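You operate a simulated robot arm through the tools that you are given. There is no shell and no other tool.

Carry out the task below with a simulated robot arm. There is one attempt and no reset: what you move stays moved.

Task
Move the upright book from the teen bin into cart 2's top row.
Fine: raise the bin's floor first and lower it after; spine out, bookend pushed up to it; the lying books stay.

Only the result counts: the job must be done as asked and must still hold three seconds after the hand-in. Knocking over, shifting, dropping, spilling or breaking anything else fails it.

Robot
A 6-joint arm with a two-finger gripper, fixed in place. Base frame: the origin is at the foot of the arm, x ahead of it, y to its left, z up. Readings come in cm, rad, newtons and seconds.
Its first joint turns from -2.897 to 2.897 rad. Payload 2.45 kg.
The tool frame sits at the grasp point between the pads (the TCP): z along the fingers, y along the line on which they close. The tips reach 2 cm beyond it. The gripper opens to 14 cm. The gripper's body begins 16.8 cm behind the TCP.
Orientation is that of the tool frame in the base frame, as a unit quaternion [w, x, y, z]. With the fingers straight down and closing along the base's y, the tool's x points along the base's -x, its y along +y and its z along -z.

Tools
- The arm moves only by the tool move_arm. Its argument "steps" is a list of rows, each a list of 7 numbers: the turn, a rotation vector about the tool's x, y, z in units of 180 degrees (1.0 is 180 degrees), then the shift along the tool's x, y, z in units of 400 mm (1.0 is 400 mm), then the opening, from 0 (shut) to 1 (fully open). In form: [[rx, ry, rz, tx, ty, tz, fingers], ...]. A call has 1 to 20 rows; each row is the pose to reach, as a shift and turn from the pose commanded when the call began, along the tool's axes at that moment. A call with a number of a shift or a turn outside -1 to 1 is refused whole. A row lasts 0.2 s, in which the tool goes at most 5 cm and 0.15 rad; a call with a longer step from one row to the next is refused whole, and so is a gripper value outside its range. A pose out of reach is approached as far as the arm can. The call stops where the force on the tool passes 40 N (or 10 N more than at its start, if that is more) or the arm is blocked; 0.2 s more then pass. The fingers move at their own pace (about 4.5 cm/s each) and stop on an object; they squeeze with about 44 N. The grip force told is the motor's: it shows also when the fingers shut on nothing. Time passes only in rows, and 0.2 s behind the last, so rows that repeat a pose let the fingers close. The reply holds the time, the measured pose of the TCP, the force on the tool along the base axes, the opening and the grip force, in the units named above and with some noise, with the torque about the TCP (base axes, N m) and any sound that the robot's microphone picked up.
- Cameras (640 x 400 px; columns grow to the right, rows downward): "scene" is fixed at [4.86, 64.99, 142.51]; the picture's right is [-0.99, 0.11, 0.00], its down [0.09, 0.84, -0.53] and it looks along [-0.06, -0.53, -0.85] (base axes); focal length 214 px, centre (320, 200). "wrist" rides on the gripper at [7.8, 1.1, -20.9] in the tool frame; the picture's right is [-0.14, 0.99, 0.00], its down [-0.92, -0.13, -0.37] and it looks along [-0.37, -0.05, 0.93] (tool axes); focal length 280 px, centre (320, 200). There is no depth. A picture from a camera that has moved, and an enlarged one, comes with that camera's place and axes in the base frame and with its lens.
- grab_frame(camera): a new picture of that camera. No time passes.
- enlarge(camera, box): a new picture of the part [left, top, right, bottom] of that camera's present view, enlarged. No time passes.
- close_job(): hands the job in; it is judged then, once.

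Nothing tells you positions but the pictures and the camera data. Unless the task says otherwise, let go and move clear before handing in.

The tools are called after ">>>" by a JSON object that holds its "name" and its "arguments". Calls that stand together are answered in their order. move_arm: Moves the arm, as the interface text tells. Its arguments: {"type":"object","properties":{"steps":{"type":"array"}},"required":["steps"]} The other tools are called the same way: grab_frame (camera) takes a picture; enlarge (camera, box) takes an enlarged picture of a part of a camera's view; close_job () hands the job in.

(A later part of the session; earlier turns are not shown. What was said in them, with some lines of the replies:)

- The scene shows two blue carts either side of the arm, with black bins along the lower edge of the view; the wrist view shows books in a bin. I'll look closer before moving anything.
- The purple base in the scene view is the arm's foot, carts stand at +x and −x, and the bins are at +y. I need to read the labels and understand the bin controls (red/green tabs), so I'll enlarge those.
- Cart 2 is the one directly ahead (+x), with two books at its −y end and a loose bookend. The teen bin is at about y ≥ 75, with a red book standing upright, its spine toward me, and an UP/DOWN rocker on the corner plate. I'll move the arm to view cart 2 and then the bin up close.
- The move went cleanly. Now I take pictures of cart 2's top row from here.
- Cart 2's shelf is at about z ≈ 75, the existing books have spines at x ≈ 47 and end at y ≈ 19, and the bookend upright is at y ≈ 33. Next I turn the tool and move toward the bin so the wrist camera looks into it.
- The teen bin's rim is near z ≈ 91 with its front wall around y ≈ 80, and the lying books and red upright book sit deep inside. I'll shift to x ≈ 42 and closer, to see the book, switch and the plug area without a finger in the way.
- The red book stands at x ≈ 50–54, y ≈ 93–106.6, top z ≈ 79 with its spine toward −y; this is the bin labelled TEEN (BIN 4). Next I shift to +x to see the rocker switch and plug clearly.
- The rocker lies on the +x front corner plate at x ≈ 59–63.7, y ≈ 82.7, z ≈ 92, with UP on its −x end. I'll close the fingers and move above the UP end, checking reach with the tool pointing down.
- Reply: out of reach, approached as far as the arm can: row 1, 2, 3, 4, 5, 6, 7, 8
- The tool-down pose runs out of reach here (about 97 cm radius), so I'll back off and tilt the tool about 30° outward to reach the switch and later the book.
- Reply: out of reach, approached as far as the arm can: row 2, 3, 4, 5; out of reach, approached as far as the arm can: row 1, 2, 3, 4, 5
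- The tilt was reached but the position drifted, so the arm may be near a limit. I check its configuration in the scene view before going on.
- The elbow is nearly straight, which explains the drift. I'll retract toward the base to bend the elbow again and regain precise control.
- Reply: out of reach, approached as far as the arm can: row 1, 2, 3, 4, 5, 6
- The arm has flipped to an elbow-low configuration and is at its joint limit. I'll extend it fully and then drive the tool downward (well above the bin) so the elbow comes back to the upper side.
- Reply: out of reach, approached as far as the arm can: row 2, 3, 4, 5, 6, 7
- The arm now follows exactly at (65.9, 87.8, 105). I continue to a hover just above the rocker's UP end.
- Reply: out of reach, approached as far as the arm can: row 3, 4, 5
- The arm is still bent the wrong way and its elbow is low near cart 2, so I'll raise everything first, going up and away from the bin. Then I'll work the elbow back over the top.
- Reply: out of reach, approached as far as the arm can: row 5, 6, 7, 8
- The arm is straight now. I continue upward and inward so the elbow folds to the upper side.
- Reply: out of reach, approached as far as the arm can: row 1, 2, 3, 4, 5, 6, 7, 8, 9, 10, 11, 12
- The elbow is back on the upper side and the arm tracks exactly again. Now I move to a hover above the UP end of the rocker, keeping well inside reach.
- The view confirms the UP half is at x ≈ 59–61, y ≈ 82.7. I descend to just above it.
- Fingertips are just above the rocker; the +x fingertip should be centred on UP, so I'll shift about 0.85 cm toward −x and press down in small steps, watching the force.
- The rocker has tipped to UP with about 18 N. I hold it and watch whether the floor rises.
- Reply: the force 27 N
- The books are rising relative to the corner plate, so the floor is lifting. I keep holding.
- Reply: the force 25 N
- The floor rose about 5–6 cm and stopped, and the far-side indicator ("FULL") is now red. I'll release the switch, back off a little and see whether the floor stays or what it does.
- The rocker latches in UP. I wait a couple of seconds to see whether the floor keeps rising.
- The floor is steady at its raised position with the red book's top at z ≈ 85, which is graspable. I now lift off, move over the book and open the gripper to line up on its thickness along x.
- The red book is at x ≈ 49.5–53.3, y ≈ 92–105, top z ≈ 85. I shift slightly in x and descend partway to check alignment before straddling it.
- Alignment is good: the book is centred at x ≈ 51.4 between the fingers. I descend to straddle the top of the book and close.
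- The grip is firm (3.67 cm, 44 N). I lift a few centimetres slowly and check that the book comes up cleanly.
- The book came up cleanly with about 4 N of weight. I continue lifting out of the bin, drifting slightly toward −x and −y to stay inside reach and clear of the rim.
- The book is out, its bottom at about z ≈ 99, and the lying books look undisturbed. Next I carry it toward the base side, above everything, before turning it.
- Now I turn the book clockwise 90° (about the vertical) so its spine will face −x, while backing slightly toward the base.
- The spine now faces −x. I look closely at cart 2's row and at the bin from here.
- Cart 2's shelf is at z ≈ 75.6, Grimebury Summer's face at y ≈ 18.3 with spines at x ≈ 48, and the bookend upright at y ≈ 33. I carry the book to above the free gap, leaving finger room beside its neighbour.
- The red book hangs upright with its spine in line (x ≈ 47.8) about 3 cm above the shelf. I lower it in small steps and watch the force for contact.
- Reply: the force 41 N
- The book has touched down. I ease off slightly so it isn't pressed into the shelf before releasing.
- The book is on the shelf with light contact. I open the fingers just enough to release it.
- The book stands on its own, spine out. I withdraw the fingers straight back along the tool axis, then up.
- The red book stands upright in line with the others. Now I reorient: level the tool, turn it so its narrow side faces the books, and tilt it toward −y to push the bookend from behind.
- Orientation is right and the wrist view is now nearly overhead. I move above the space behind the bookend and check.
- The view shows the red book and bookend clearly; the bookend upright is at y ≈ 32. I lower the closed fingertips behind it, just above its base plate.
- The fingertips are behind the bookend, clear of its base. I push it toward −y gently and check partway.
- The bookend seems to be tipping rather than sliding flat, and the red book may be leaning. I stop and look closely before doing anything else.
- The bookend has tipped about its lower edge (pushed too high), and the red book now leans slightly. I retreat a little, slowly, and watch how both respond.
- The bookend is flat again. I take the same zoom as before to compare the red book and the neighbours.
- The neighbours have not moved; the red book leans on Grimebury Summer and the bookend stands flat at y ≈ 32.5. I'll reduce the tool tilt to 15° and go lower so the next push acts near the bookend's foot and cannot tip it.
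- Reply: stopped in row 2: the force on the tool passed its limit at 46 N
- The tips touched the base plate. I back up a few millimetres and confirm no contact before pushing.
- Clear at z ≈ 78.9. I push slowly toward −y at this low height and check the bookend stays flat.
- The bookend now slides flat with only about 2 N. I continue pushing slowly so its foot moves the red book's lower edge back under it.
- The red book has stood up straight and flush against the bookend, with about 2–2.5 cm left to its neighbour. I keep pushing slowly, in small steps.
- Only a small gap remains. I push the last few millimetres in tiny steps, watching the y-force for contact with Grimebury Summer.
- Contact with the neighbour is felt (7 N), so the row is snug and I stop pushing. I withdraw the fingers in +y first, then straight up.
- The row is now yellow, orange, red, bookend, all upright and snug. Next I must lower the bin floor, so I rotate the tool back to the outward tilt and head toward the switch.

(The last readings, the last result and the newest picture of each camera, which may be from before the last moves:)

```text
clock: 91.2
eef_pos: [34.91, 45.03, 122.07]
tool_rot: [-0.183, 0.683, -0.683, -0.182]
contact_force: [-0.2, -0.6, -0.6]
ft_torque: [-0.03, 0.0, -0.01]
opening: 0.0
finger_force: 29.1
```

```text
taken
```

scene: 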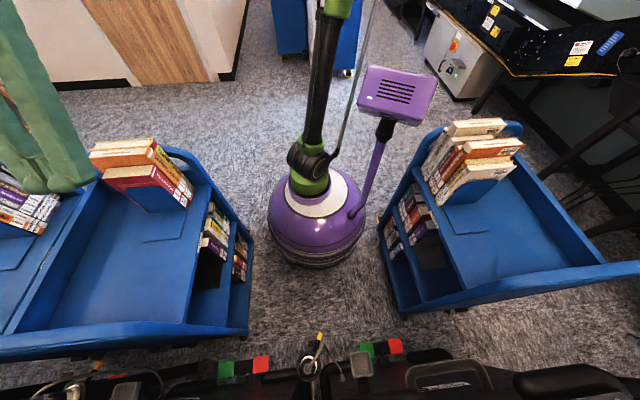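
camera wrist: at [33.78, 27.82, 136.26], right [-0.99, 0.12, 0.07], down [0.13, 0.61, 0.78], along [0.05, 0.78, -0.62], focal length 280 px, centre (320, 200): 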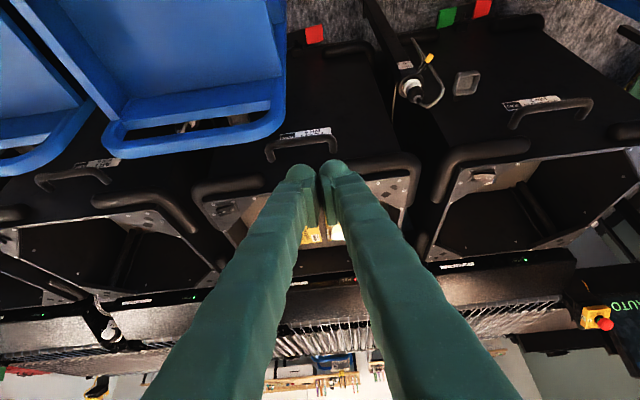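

>>> {"name": "move_arm", "arguments": {"steps": [[0, 0, 0, -0.0465, -0.0556, 0.0668, 0], [0, 0, 0, -0.0929, -0.1112, 0.1335, 0], [0, 0, 0, -0.1394, -0.1667, 0.2003, 0], [0, 0, 0, -0.1858, -0.2223, 0.2671, 0], [0, 0, 0, -0.2323, -0.2779, 0.3338, 0], [0, 0, 0, -0.2788, -0.3335, 0.4006, 0], [0, 0, 0, -0.3252, -0.389, 0.4674, 0], [0, 0, 0, -0.3717, -0.4446, 0.5342, 0], [0, 0, 0, -0.4182, -0.5002, 0.6009, 0], [0, 0, 0, -0.4646, -0.5558, 0.6677, 0], [0, 0, 0, -0.5111, -0.6113, 0.7345, 0], [0, 0, 0, -0.5575, -0.6669, 0.8012, 0], [0, 0, 0, -0.604, -0.7225, 0.868, 0], [0, 0, 0, -0.604, -0.7225, 0.868, 0]]}}

>>> {"name": "grab_frame", "arguments": {"camera": "wrist"}}

>>> {"name": "enlarge", "arguments": {"camera": "wrist", "box": [220, 20, 420, 200]}}

```text
clock: 94.2
eef_pos: [63.92, 83.28, 103.98]
tool_rot: [-0.184, 0.683, -0.683, -0.182]
contact_force: [0.4, 0.6, 0.2]
ft_torque: [0.02, -0.01, -0.02]
opening: 0.0
finger_force: 29.1
```

```text
taken
camera wrist: at [62.77, 66.12, 118.23], right [-0.99, 0.12, 0.07], down [0.13, 0.61, 0.78], along [0.05, 0.78, -0.62], focal length 280 px, centre (320, 200)
```

wrist: 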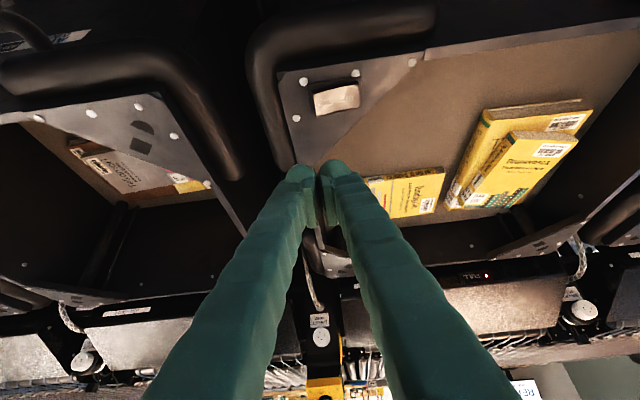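

```text
2.22 times, centred on (320, 110) of wrist
camera zoom: at [62.77, 66.12, 118.23], right [-0.99, 0.12, 0.07], down [0.13, 0.61, 0.78], along [0.05, 0.78, -0.62], focal length 623 px, centre (320, 400)
```

zoom: 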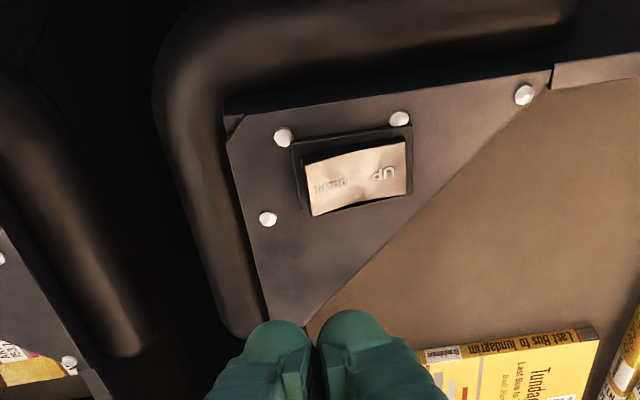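

The floor is now at the rim level with the lying books undisturbed, and the rocker's DOWN end is raised. I descend onto the DOWN end and press in small steps.

>>> {"name": "move_arm", "arguments": {"steps": [[0, 0, 0, 0.031, 0, 0.0541, 0], [0, 0, 0, 0.0625, 0, 0.1083, 0], [0, 0, 0, 0.0875, 0, 0.1516, 0], [0, 0, 0, 0.0938, 0, 0.1624, 0], [0, 0, 0, 0.0969, 0, 0.1678, 0], [0, 0, 0, 0.1, 0, 0.1732, 0], [0, 0, 0, 0.1031, 0, 0.1786, 0], [0, 0, 0, 0.1063, 0, 0.184, 0]]}}

>>> {"name": "enlarge", "arguments": {"camera": "wrist", "box": [250, 80, 410, 200]}}

```text
clock: 96.0
eef_pos: [64.02, 83.3, 95.54]
tool_rot: [0.184, -0.683, 0.683, 0.182]
contact_force: [0.4, -1.1, 0.0]
ft_torque: [0.0, -0.03, 0.0]
opening: 0.0
finger_force: 29.1
```

```text
3.33 times, centred on (330, 140) of wrist
camera zoom: at [62.8, 66.14, 109.76], right [-0.99, 0.12, 0.07], down [0.13, 0.61, 0.78], along [0.05, 0.78, -0.62], focal length 935 px, centre (287, 400)
```

zoom: 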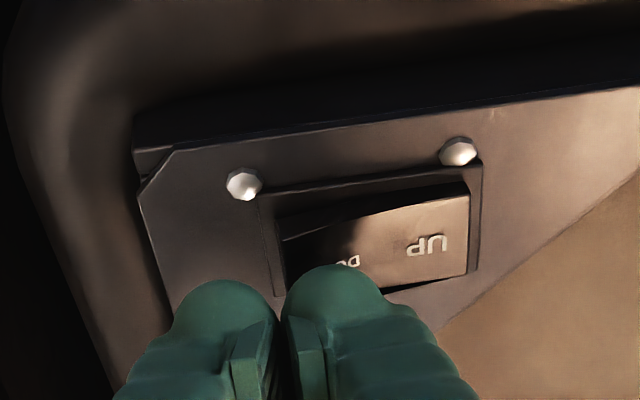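

>>> {"name": "move_arm", "arguments": {"steps": [[0, 0, 0, 0.0031, 0, 0.0054, 0], [0, 0, 0, 0.0062, 0, 0.0108, 0], [0, 0, 0, 0.0094, 0, 0.0162, 0], [0, 0, 0, 0.0125, 0, 0.0216, 0]]}}

>>> {"name": "enlarge", "arguments": {"camera": "wrist", "box": [250, 80, 410, 200]}}

```text
clock: 97.0
eef_pos: [63.96, 83.33, 94.57]
tool_rot: [0.184, -0.682, 0.683, 0.183]
contact_force: [2.8, 1.7, 16.1]
ft_torque: [-0.04, 0.14, 0.0]
opening: 0.02
finger_force: 29.7
```

```text
3.33 times, centred on (330, 140) of wrist
camera zoom: at [62.75, 66.09, 108.83], right [-0.99, 0.12, 0.07], down [0.13, 0.61, 0.78], along [0.05, 0.78, -0.62], focal length 935 px, centre (287, 400)
```

zoom: 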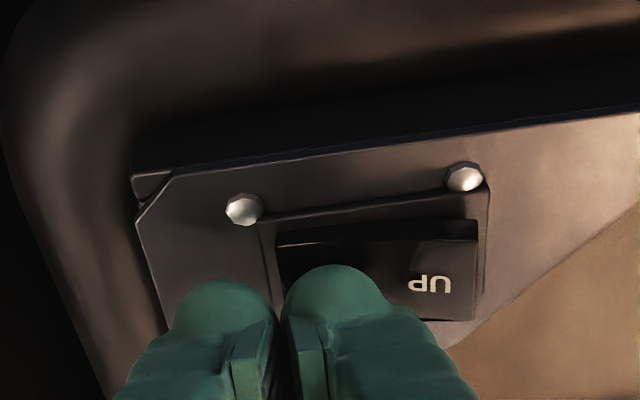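

>>> {"name": "move_arm", "arguments": {"steps": [[0, 0, 0, 0.0012, 0, 0.002, 0], [0, 0, 0, 0.0019, 0, 0.0033, 0], [0, 0, 0, 0.0019, 0, 0.0033, 0], [0, 0, 0, 0.0019, 0, 0.0033, 0], [0, 0, 0, 0.0019, 0, 0.0033, 0], [0, 0, 0, 0.0019, 0, 0.0033, 0]]}}

>>> {"name": "grab_frame", "arguments": {"camera": "wrist"}}

>>> {"name": "enlarge", "arguments": {"camera": "wrist", "box": [250, 80, 410, 200]}}

```text
clock: 97.6
eef_pos: [63.9, 83.37, 94.72]
tool_rot: [0.184, -0.683, 0.683, 0.184]
contact_force: [1.7, -0.9, 18.4]
ft_torque: [-0.15, 0.16, 0.01]
opening: 0.0
finger_force: 29.4
stopped in row 3: the force on the tool passed its limit at 42 N (the readings are from after the stop); the commanded pose is now the measured one
```

```text
taken
camera wrist: at [62.74, 66.07, 108.79], right [-0.99, 0.12, 0.07], down [0.13, 0.61, 0.78], along [0.05, 0.78, -0.62], focal length 280 px, centre (320, 200)
```

wrist: 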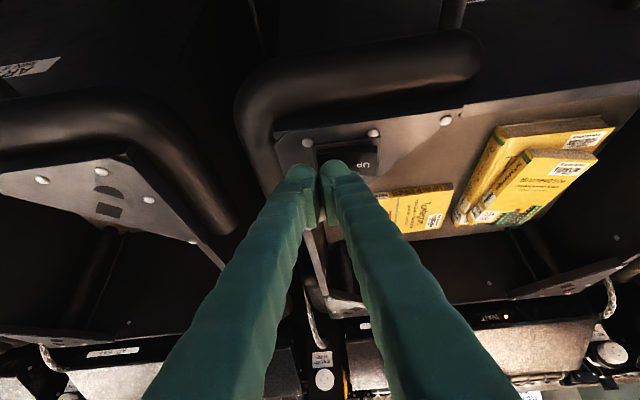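

```text
3.33 times, centred on (330, 140) of wrist
camera zoom: at [62.74, 66.07, 108.79], right [-0.99, 0.12, 0.07], down [0.13, 0.61, 0.78], along [0.05, 0.78, -0.62], focal length 935 px, centre (287, 400)
```

zoom: 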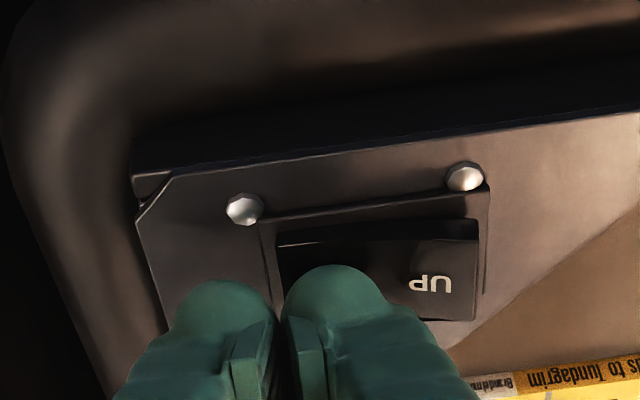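

The far-side indicator now reads "WAIT" (amber) and the lying books are sinking, so the floor is lowering. I wait and watch.

>>> {"name": "move_arm", "arguments": {"steps": [[0, 0, 0, 0, 0, 0, 0], [0, 0, 0, 0, 0, 0, 0], [0, 0, 0, 0, 0, 0, 0], [0, 0, 0, 0, 0, 0, 0], [0, 0, 0, 0, 0, 0, 0], [0, 0, 0, 0, 0, 0, 0], [0, 0, 0, 0, 0, 0, 0], [0, 0, 0, 0, 0, 0, 0]]}}

>>> {"name": "grab_frame", "arguments": {"camera": "wrist"}}

>>> {"name": "enlarge", "arguments": {"camera": "wrist", "box": [440, 290, 600, 390]}}

```text
clock: 99.4
eef_pos: [64.01, 83.34, 94.5]
tool_rot: [0.185, -0.683, 0.683, 0.183]
contact_force: [7.8, 4.4, 30.8]
ft_torque: [-0.04, 0.19, 0.0]
opening: 0.03
finger_force: 29.5
```

```text
taken
camera wrist: at [62.74, 66.07, 108.78], right [-0.99, 0.12, 0.07], down [0.13, 0.61, 0.78], along [0.05, 0.78, -0.62], focal length 280 px, centre (320, 200)
```

wrist: 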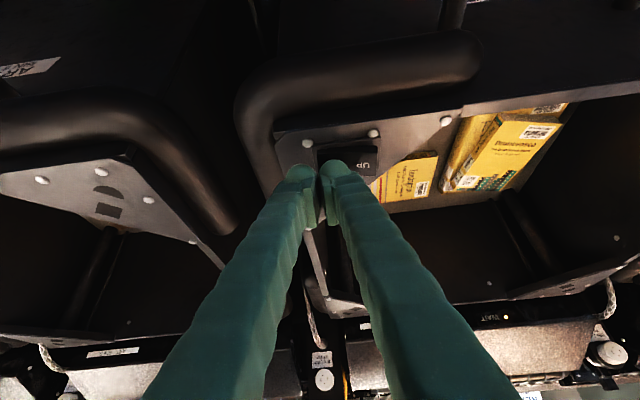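

```text
4.00 times, centred on (520, 340) of wrist
camera zoom: at [62.74, 66.07, 108.78], right [-0.99, 0.12, 0.07], down [0.13, 0.61, 0.78], along [0.05, 0.78, -0.62], focal length 1122 px, centre (-480, -360)
```

zoom: 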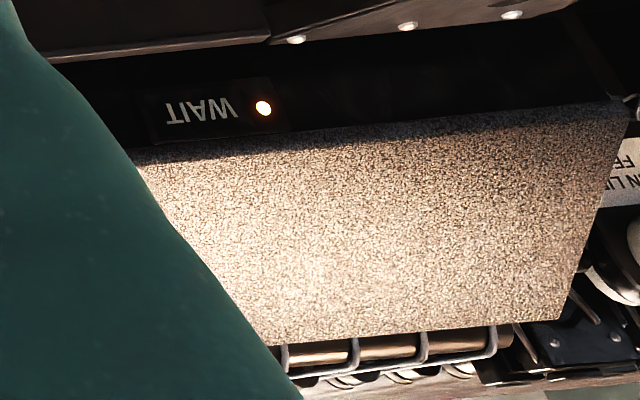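

>>> {"name": "move_arm", "arguments": {"steps": [[0, 0, 0, -0.001, 0, -0.0016, 0], [0, 0, 0, -0.001, 0, -0.0016, 0], [0, 0, 0, -0.001, 0, -0.0016, 0], [0, 0, 0, -0.001, 0, -0.0016, 0], [0, 0, 0, -0.001, 0, -0.0016, 0], [0, 0, 0, -0.001, 0, -0.0016, 0], [0, 0, 0, -0.001, 0, -0.0016, 0], [0, 0, 0, -0.001, 0, -0.0016, 0], [0, 0, 0, -0.001, 0, -0.0016, 0], [0, 0, 0, -0.001, 0, -0.0016, 0], [0, 0, 0, -0.001, 0, -0.0016, 0], [0, 0, 0, -0.001, 0, -0.0016, 0], [0, 0, 0, -0.001, 0, -0.0016, 0], [0, 0, 0, -0.001, 0, -0.0016, 0], [0, 0, 0, -0.001, 0, -0.0016, 0]]}}

>>> {"name": "grab_frame", "arguments": {"camera": "wrist"}}

>>> {"name": "enlarge", "arguments": {"camera": "wrist", "box": [440, 290, 600, 390]}}

```text
clock: 102.6
eef_pos: [64.01, 83.41, 94.74]
tool_rot: [-0.183, 0.683, -0.683, -0.183]
contact_force: [3.3, -3.5, 10.7]
ft_torque: [-0.13, 0.07, 0.05]
opening: 0.01
finger_force: 29.5
```

```text
taken
camera wrist: at [62.73, 66.13, 108.82], right [-0.99, 0.12, 0.07], down [0.13, 0.61, 0.78], along [0.05, 0.78, -0.62], focal length 280 px, centre (320, 200)
```

wrist: 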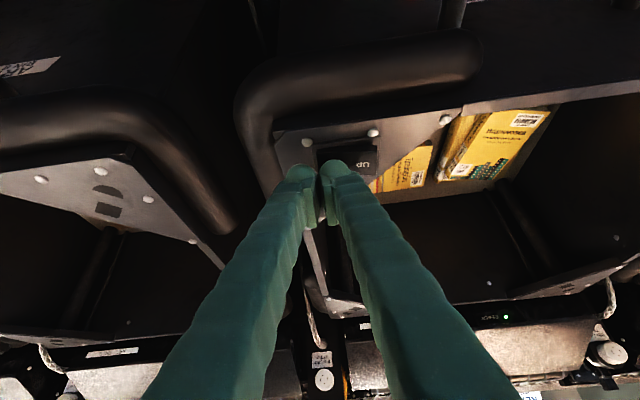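

```text
4.00 times, centred on (520, 340) of wrist
camera zoom: at [62.73, 66.13, 108.82], right [-0.99, 0.12, 0.07], down [0.13, 0.61, 0.78], along [0.05, 0.78, -0.62], focal length 1122 px, centre (-480, -360)
```

zoom: 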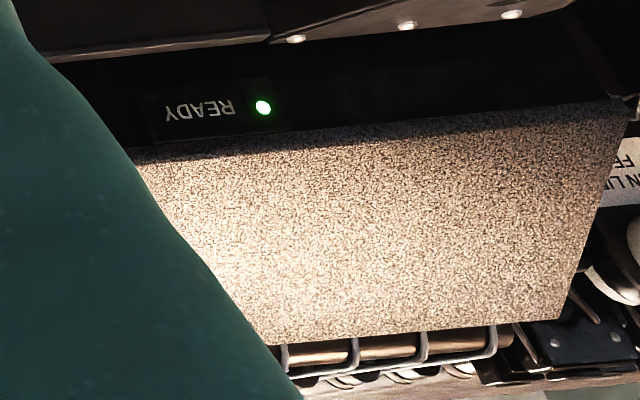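

The indicator is back to green "READY" and the floor is down. I lift off the switch and check the bin and rocker.

>>> {"name": "move_arm", "arguments": {"steps": [[0, 0, 0, -0.0125, 0, -0.0217, 0], [0, 0, 0, -0.0375, 0, -0.065, 0], [0, 0, 0, -0.075, 0, -0.13, 0], [0, 0, 0, -0.11, 0, -0.19, 0], [0, 0, 0, -0.11, 0, -0.19, 0], [0, 0, 0, -0.11, 0, -0.19, 0], [0, 0, 0, -0.11, 0, -0.19, 0]]}}

>>> {"name": "grab_frame", "arguments": {"camera": "wrist"}}

>>> {"name": "enlarge", "arguments": {"camera": "wrist", "box": [220, 20, 460, 200]}}

```text
clock: 104.2
eef_pos: [63.98, 83.43, 103.39]
tool_rot: [0.184, -0.683, 0.683, 0.183]
contact_force: [-0.9, -0.1, -1.2]
ft_torque: [-0.01, 0.03, -0.01]
opening: 0.0
finger_force: 29.1
```

```text
taken
camera wrist: at [62.75, 66.08, 117.56], right [-0.99, 0.12, 0.07], down [0.13, 0.61, 0.78], along [0.05, 0.78, -0.62], focal length 280 px, centre (320, 200)
```

wrist: 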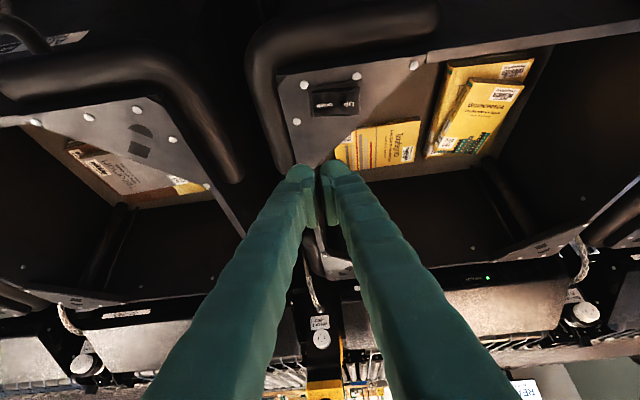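

```text
2.22 times, centred on (340, 110) of wrist
camera zoom: at [62.75, 66.08, 117.56], right [-0.99, 0.12, 0.07], down [0.13, 0.61, 0.78], along [0.05, 0.78, -0.62], focal length 623 px, centre (276, 400)
```

zoom: 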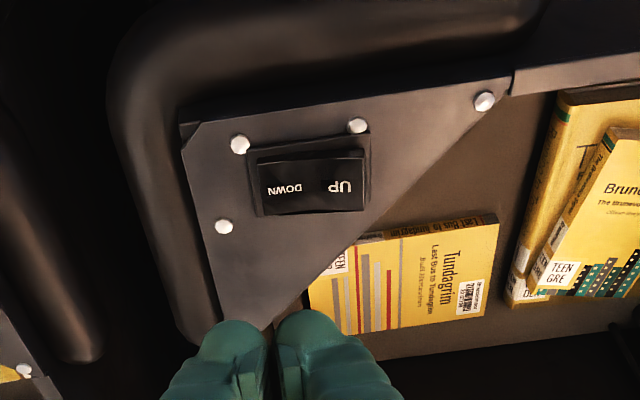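

The floor is fully down at its original level, the lying books are undisturbed and the rocker is on DOWN. I retract the arm to a clear position and do a final check of everything.

>>> {"name": "move_arm", "arguments": {"steps": [[0, 0, 0, 0.0402, 0.0604, -0.0677, 0], [0, 0, 0, 0.0804, 0.1208, -0.1354, 0], [0, 0, 0, 0.1206, 0.1813, -0.2031, 0], [0, 0, 0, 0.1608, 0.2417, -0.2708, 0], [0, 0, 0, 0.201, 0.302, -0.3385, 0], [0, 0, 0, 0.2413, 0.3625, -0.4063, 0], [0, 0, 0, 0.2815, 0.4229, -0.474, 0], [0, 0, 0, 0.3217, 0.4833, -0.5417, 0], [0, 0, 0, 0.3619, 0.5438, -0.6094, 0], [0, 0, 0, 0.402, 0.6042, -0.677, 0], [0, 0, 0, 0.4423, 0.6646, -0.7448, 0], [0, 0, 0, 0.4825, 0.725, -0.8125, 0], [0, 0, 0, 0.4825, 0.725, -0.8125, 0]]}}

>>> {"name": "grab_frame", "arguments": {"camera": "scene"}}

>>> {"name": "grab_frame", "arguments": {"camera": "wrist"}}

>>> {"name": "enlarge", "arguments": {"camera": "scene", "box": [60, 120, 260, 280]}}

```text
clock: 107.0
eef_pos: [35.0, 50.38, 121.63]
tool_rot: [0.183, -0.683, 0.683, 0.182]
contact_force: [0.3, 0.1, -0.2]
ft_torque: [0.0, -0.03, 0.02]
opening: 0.0
finger_force: 29.9
```

```text
taken
```

scene: 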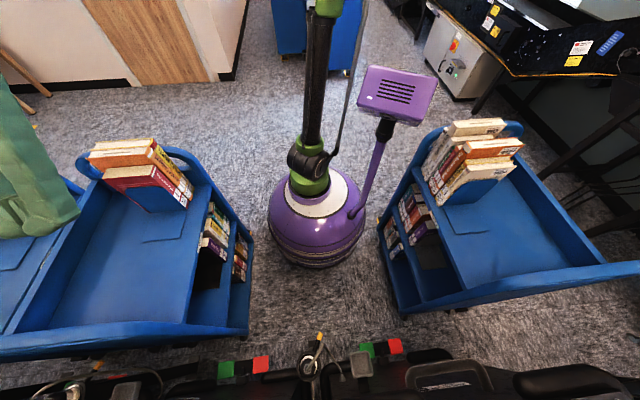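

```text
taken
camera wrist: at [33.66, 33.13, 135.9], right [-0.99, 0.12, 0.07], down [0.13, 0.61, 0.78], along [0.05, 0.78, -0.62], focal length 280 px, centre (320, 200)
```

wrist: 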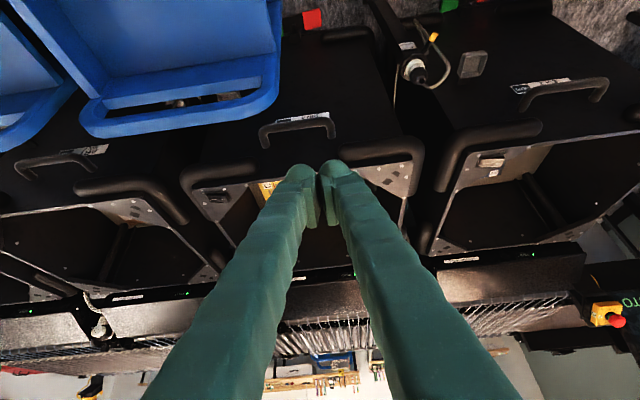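

```text
2.50 times, centred on (160, 200) of scene
camera zoom: at [4.86, 64.99, 142.51], right [-0.99, 0.11, 0.0], down [0.09, 0.84, -0.53], along [-0.06, -0.53, -0.85], focal length 536 px, centre (720, 200)
```

zoom: 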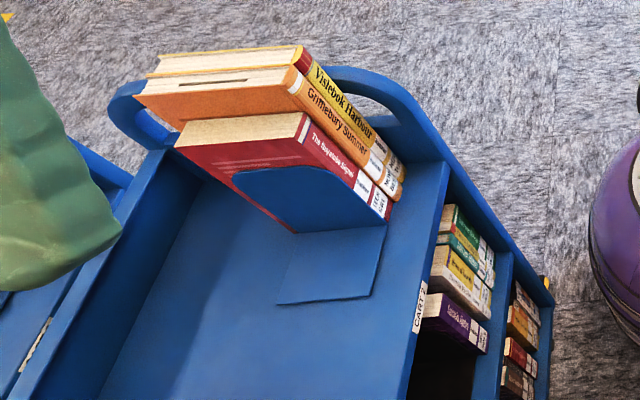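

Everything is in place. The Nuyatobe Signal stands upright in cart 2's top row, spine out beside Grimebury Summer, with the bookend against it. The lying books are still in the bin, its floor is back down, and the arm is clear, so I'm handing in.

>>> {"name": "close_job", "arguments": {}}

```text
The job is handed in.
```

The upright book from the teen bin, *The Nuyatobe Signal*, is now in cart 2's top row. It stands spine out beside *Grimebury Summer*, with the bookend pushed up against it. I've handed the job in and have no verdict back yet.

- **Bin floor:** I raised it with the rocker switch before taking the book. I lowered it afterwards, and the bin's indicator is back to green "READY".
- **Lying books:** they stayed in the bin and looked undisturbed in the last pictures.
- **Bookend slip:** my first push was too high. It tipped the bookend, and the red book leaned onto *Grimebury Summer*. I backed off and pushed again lower down, and everything came upright.
- **Other books on cart 2:** *Grimebury Summer* and *Vislebok Harbour* show no visible movement. The red book touched *Grimebury Summer* lightly (about 7 N) before I stopped pushing.

The arm is clear of the cart and the bin.
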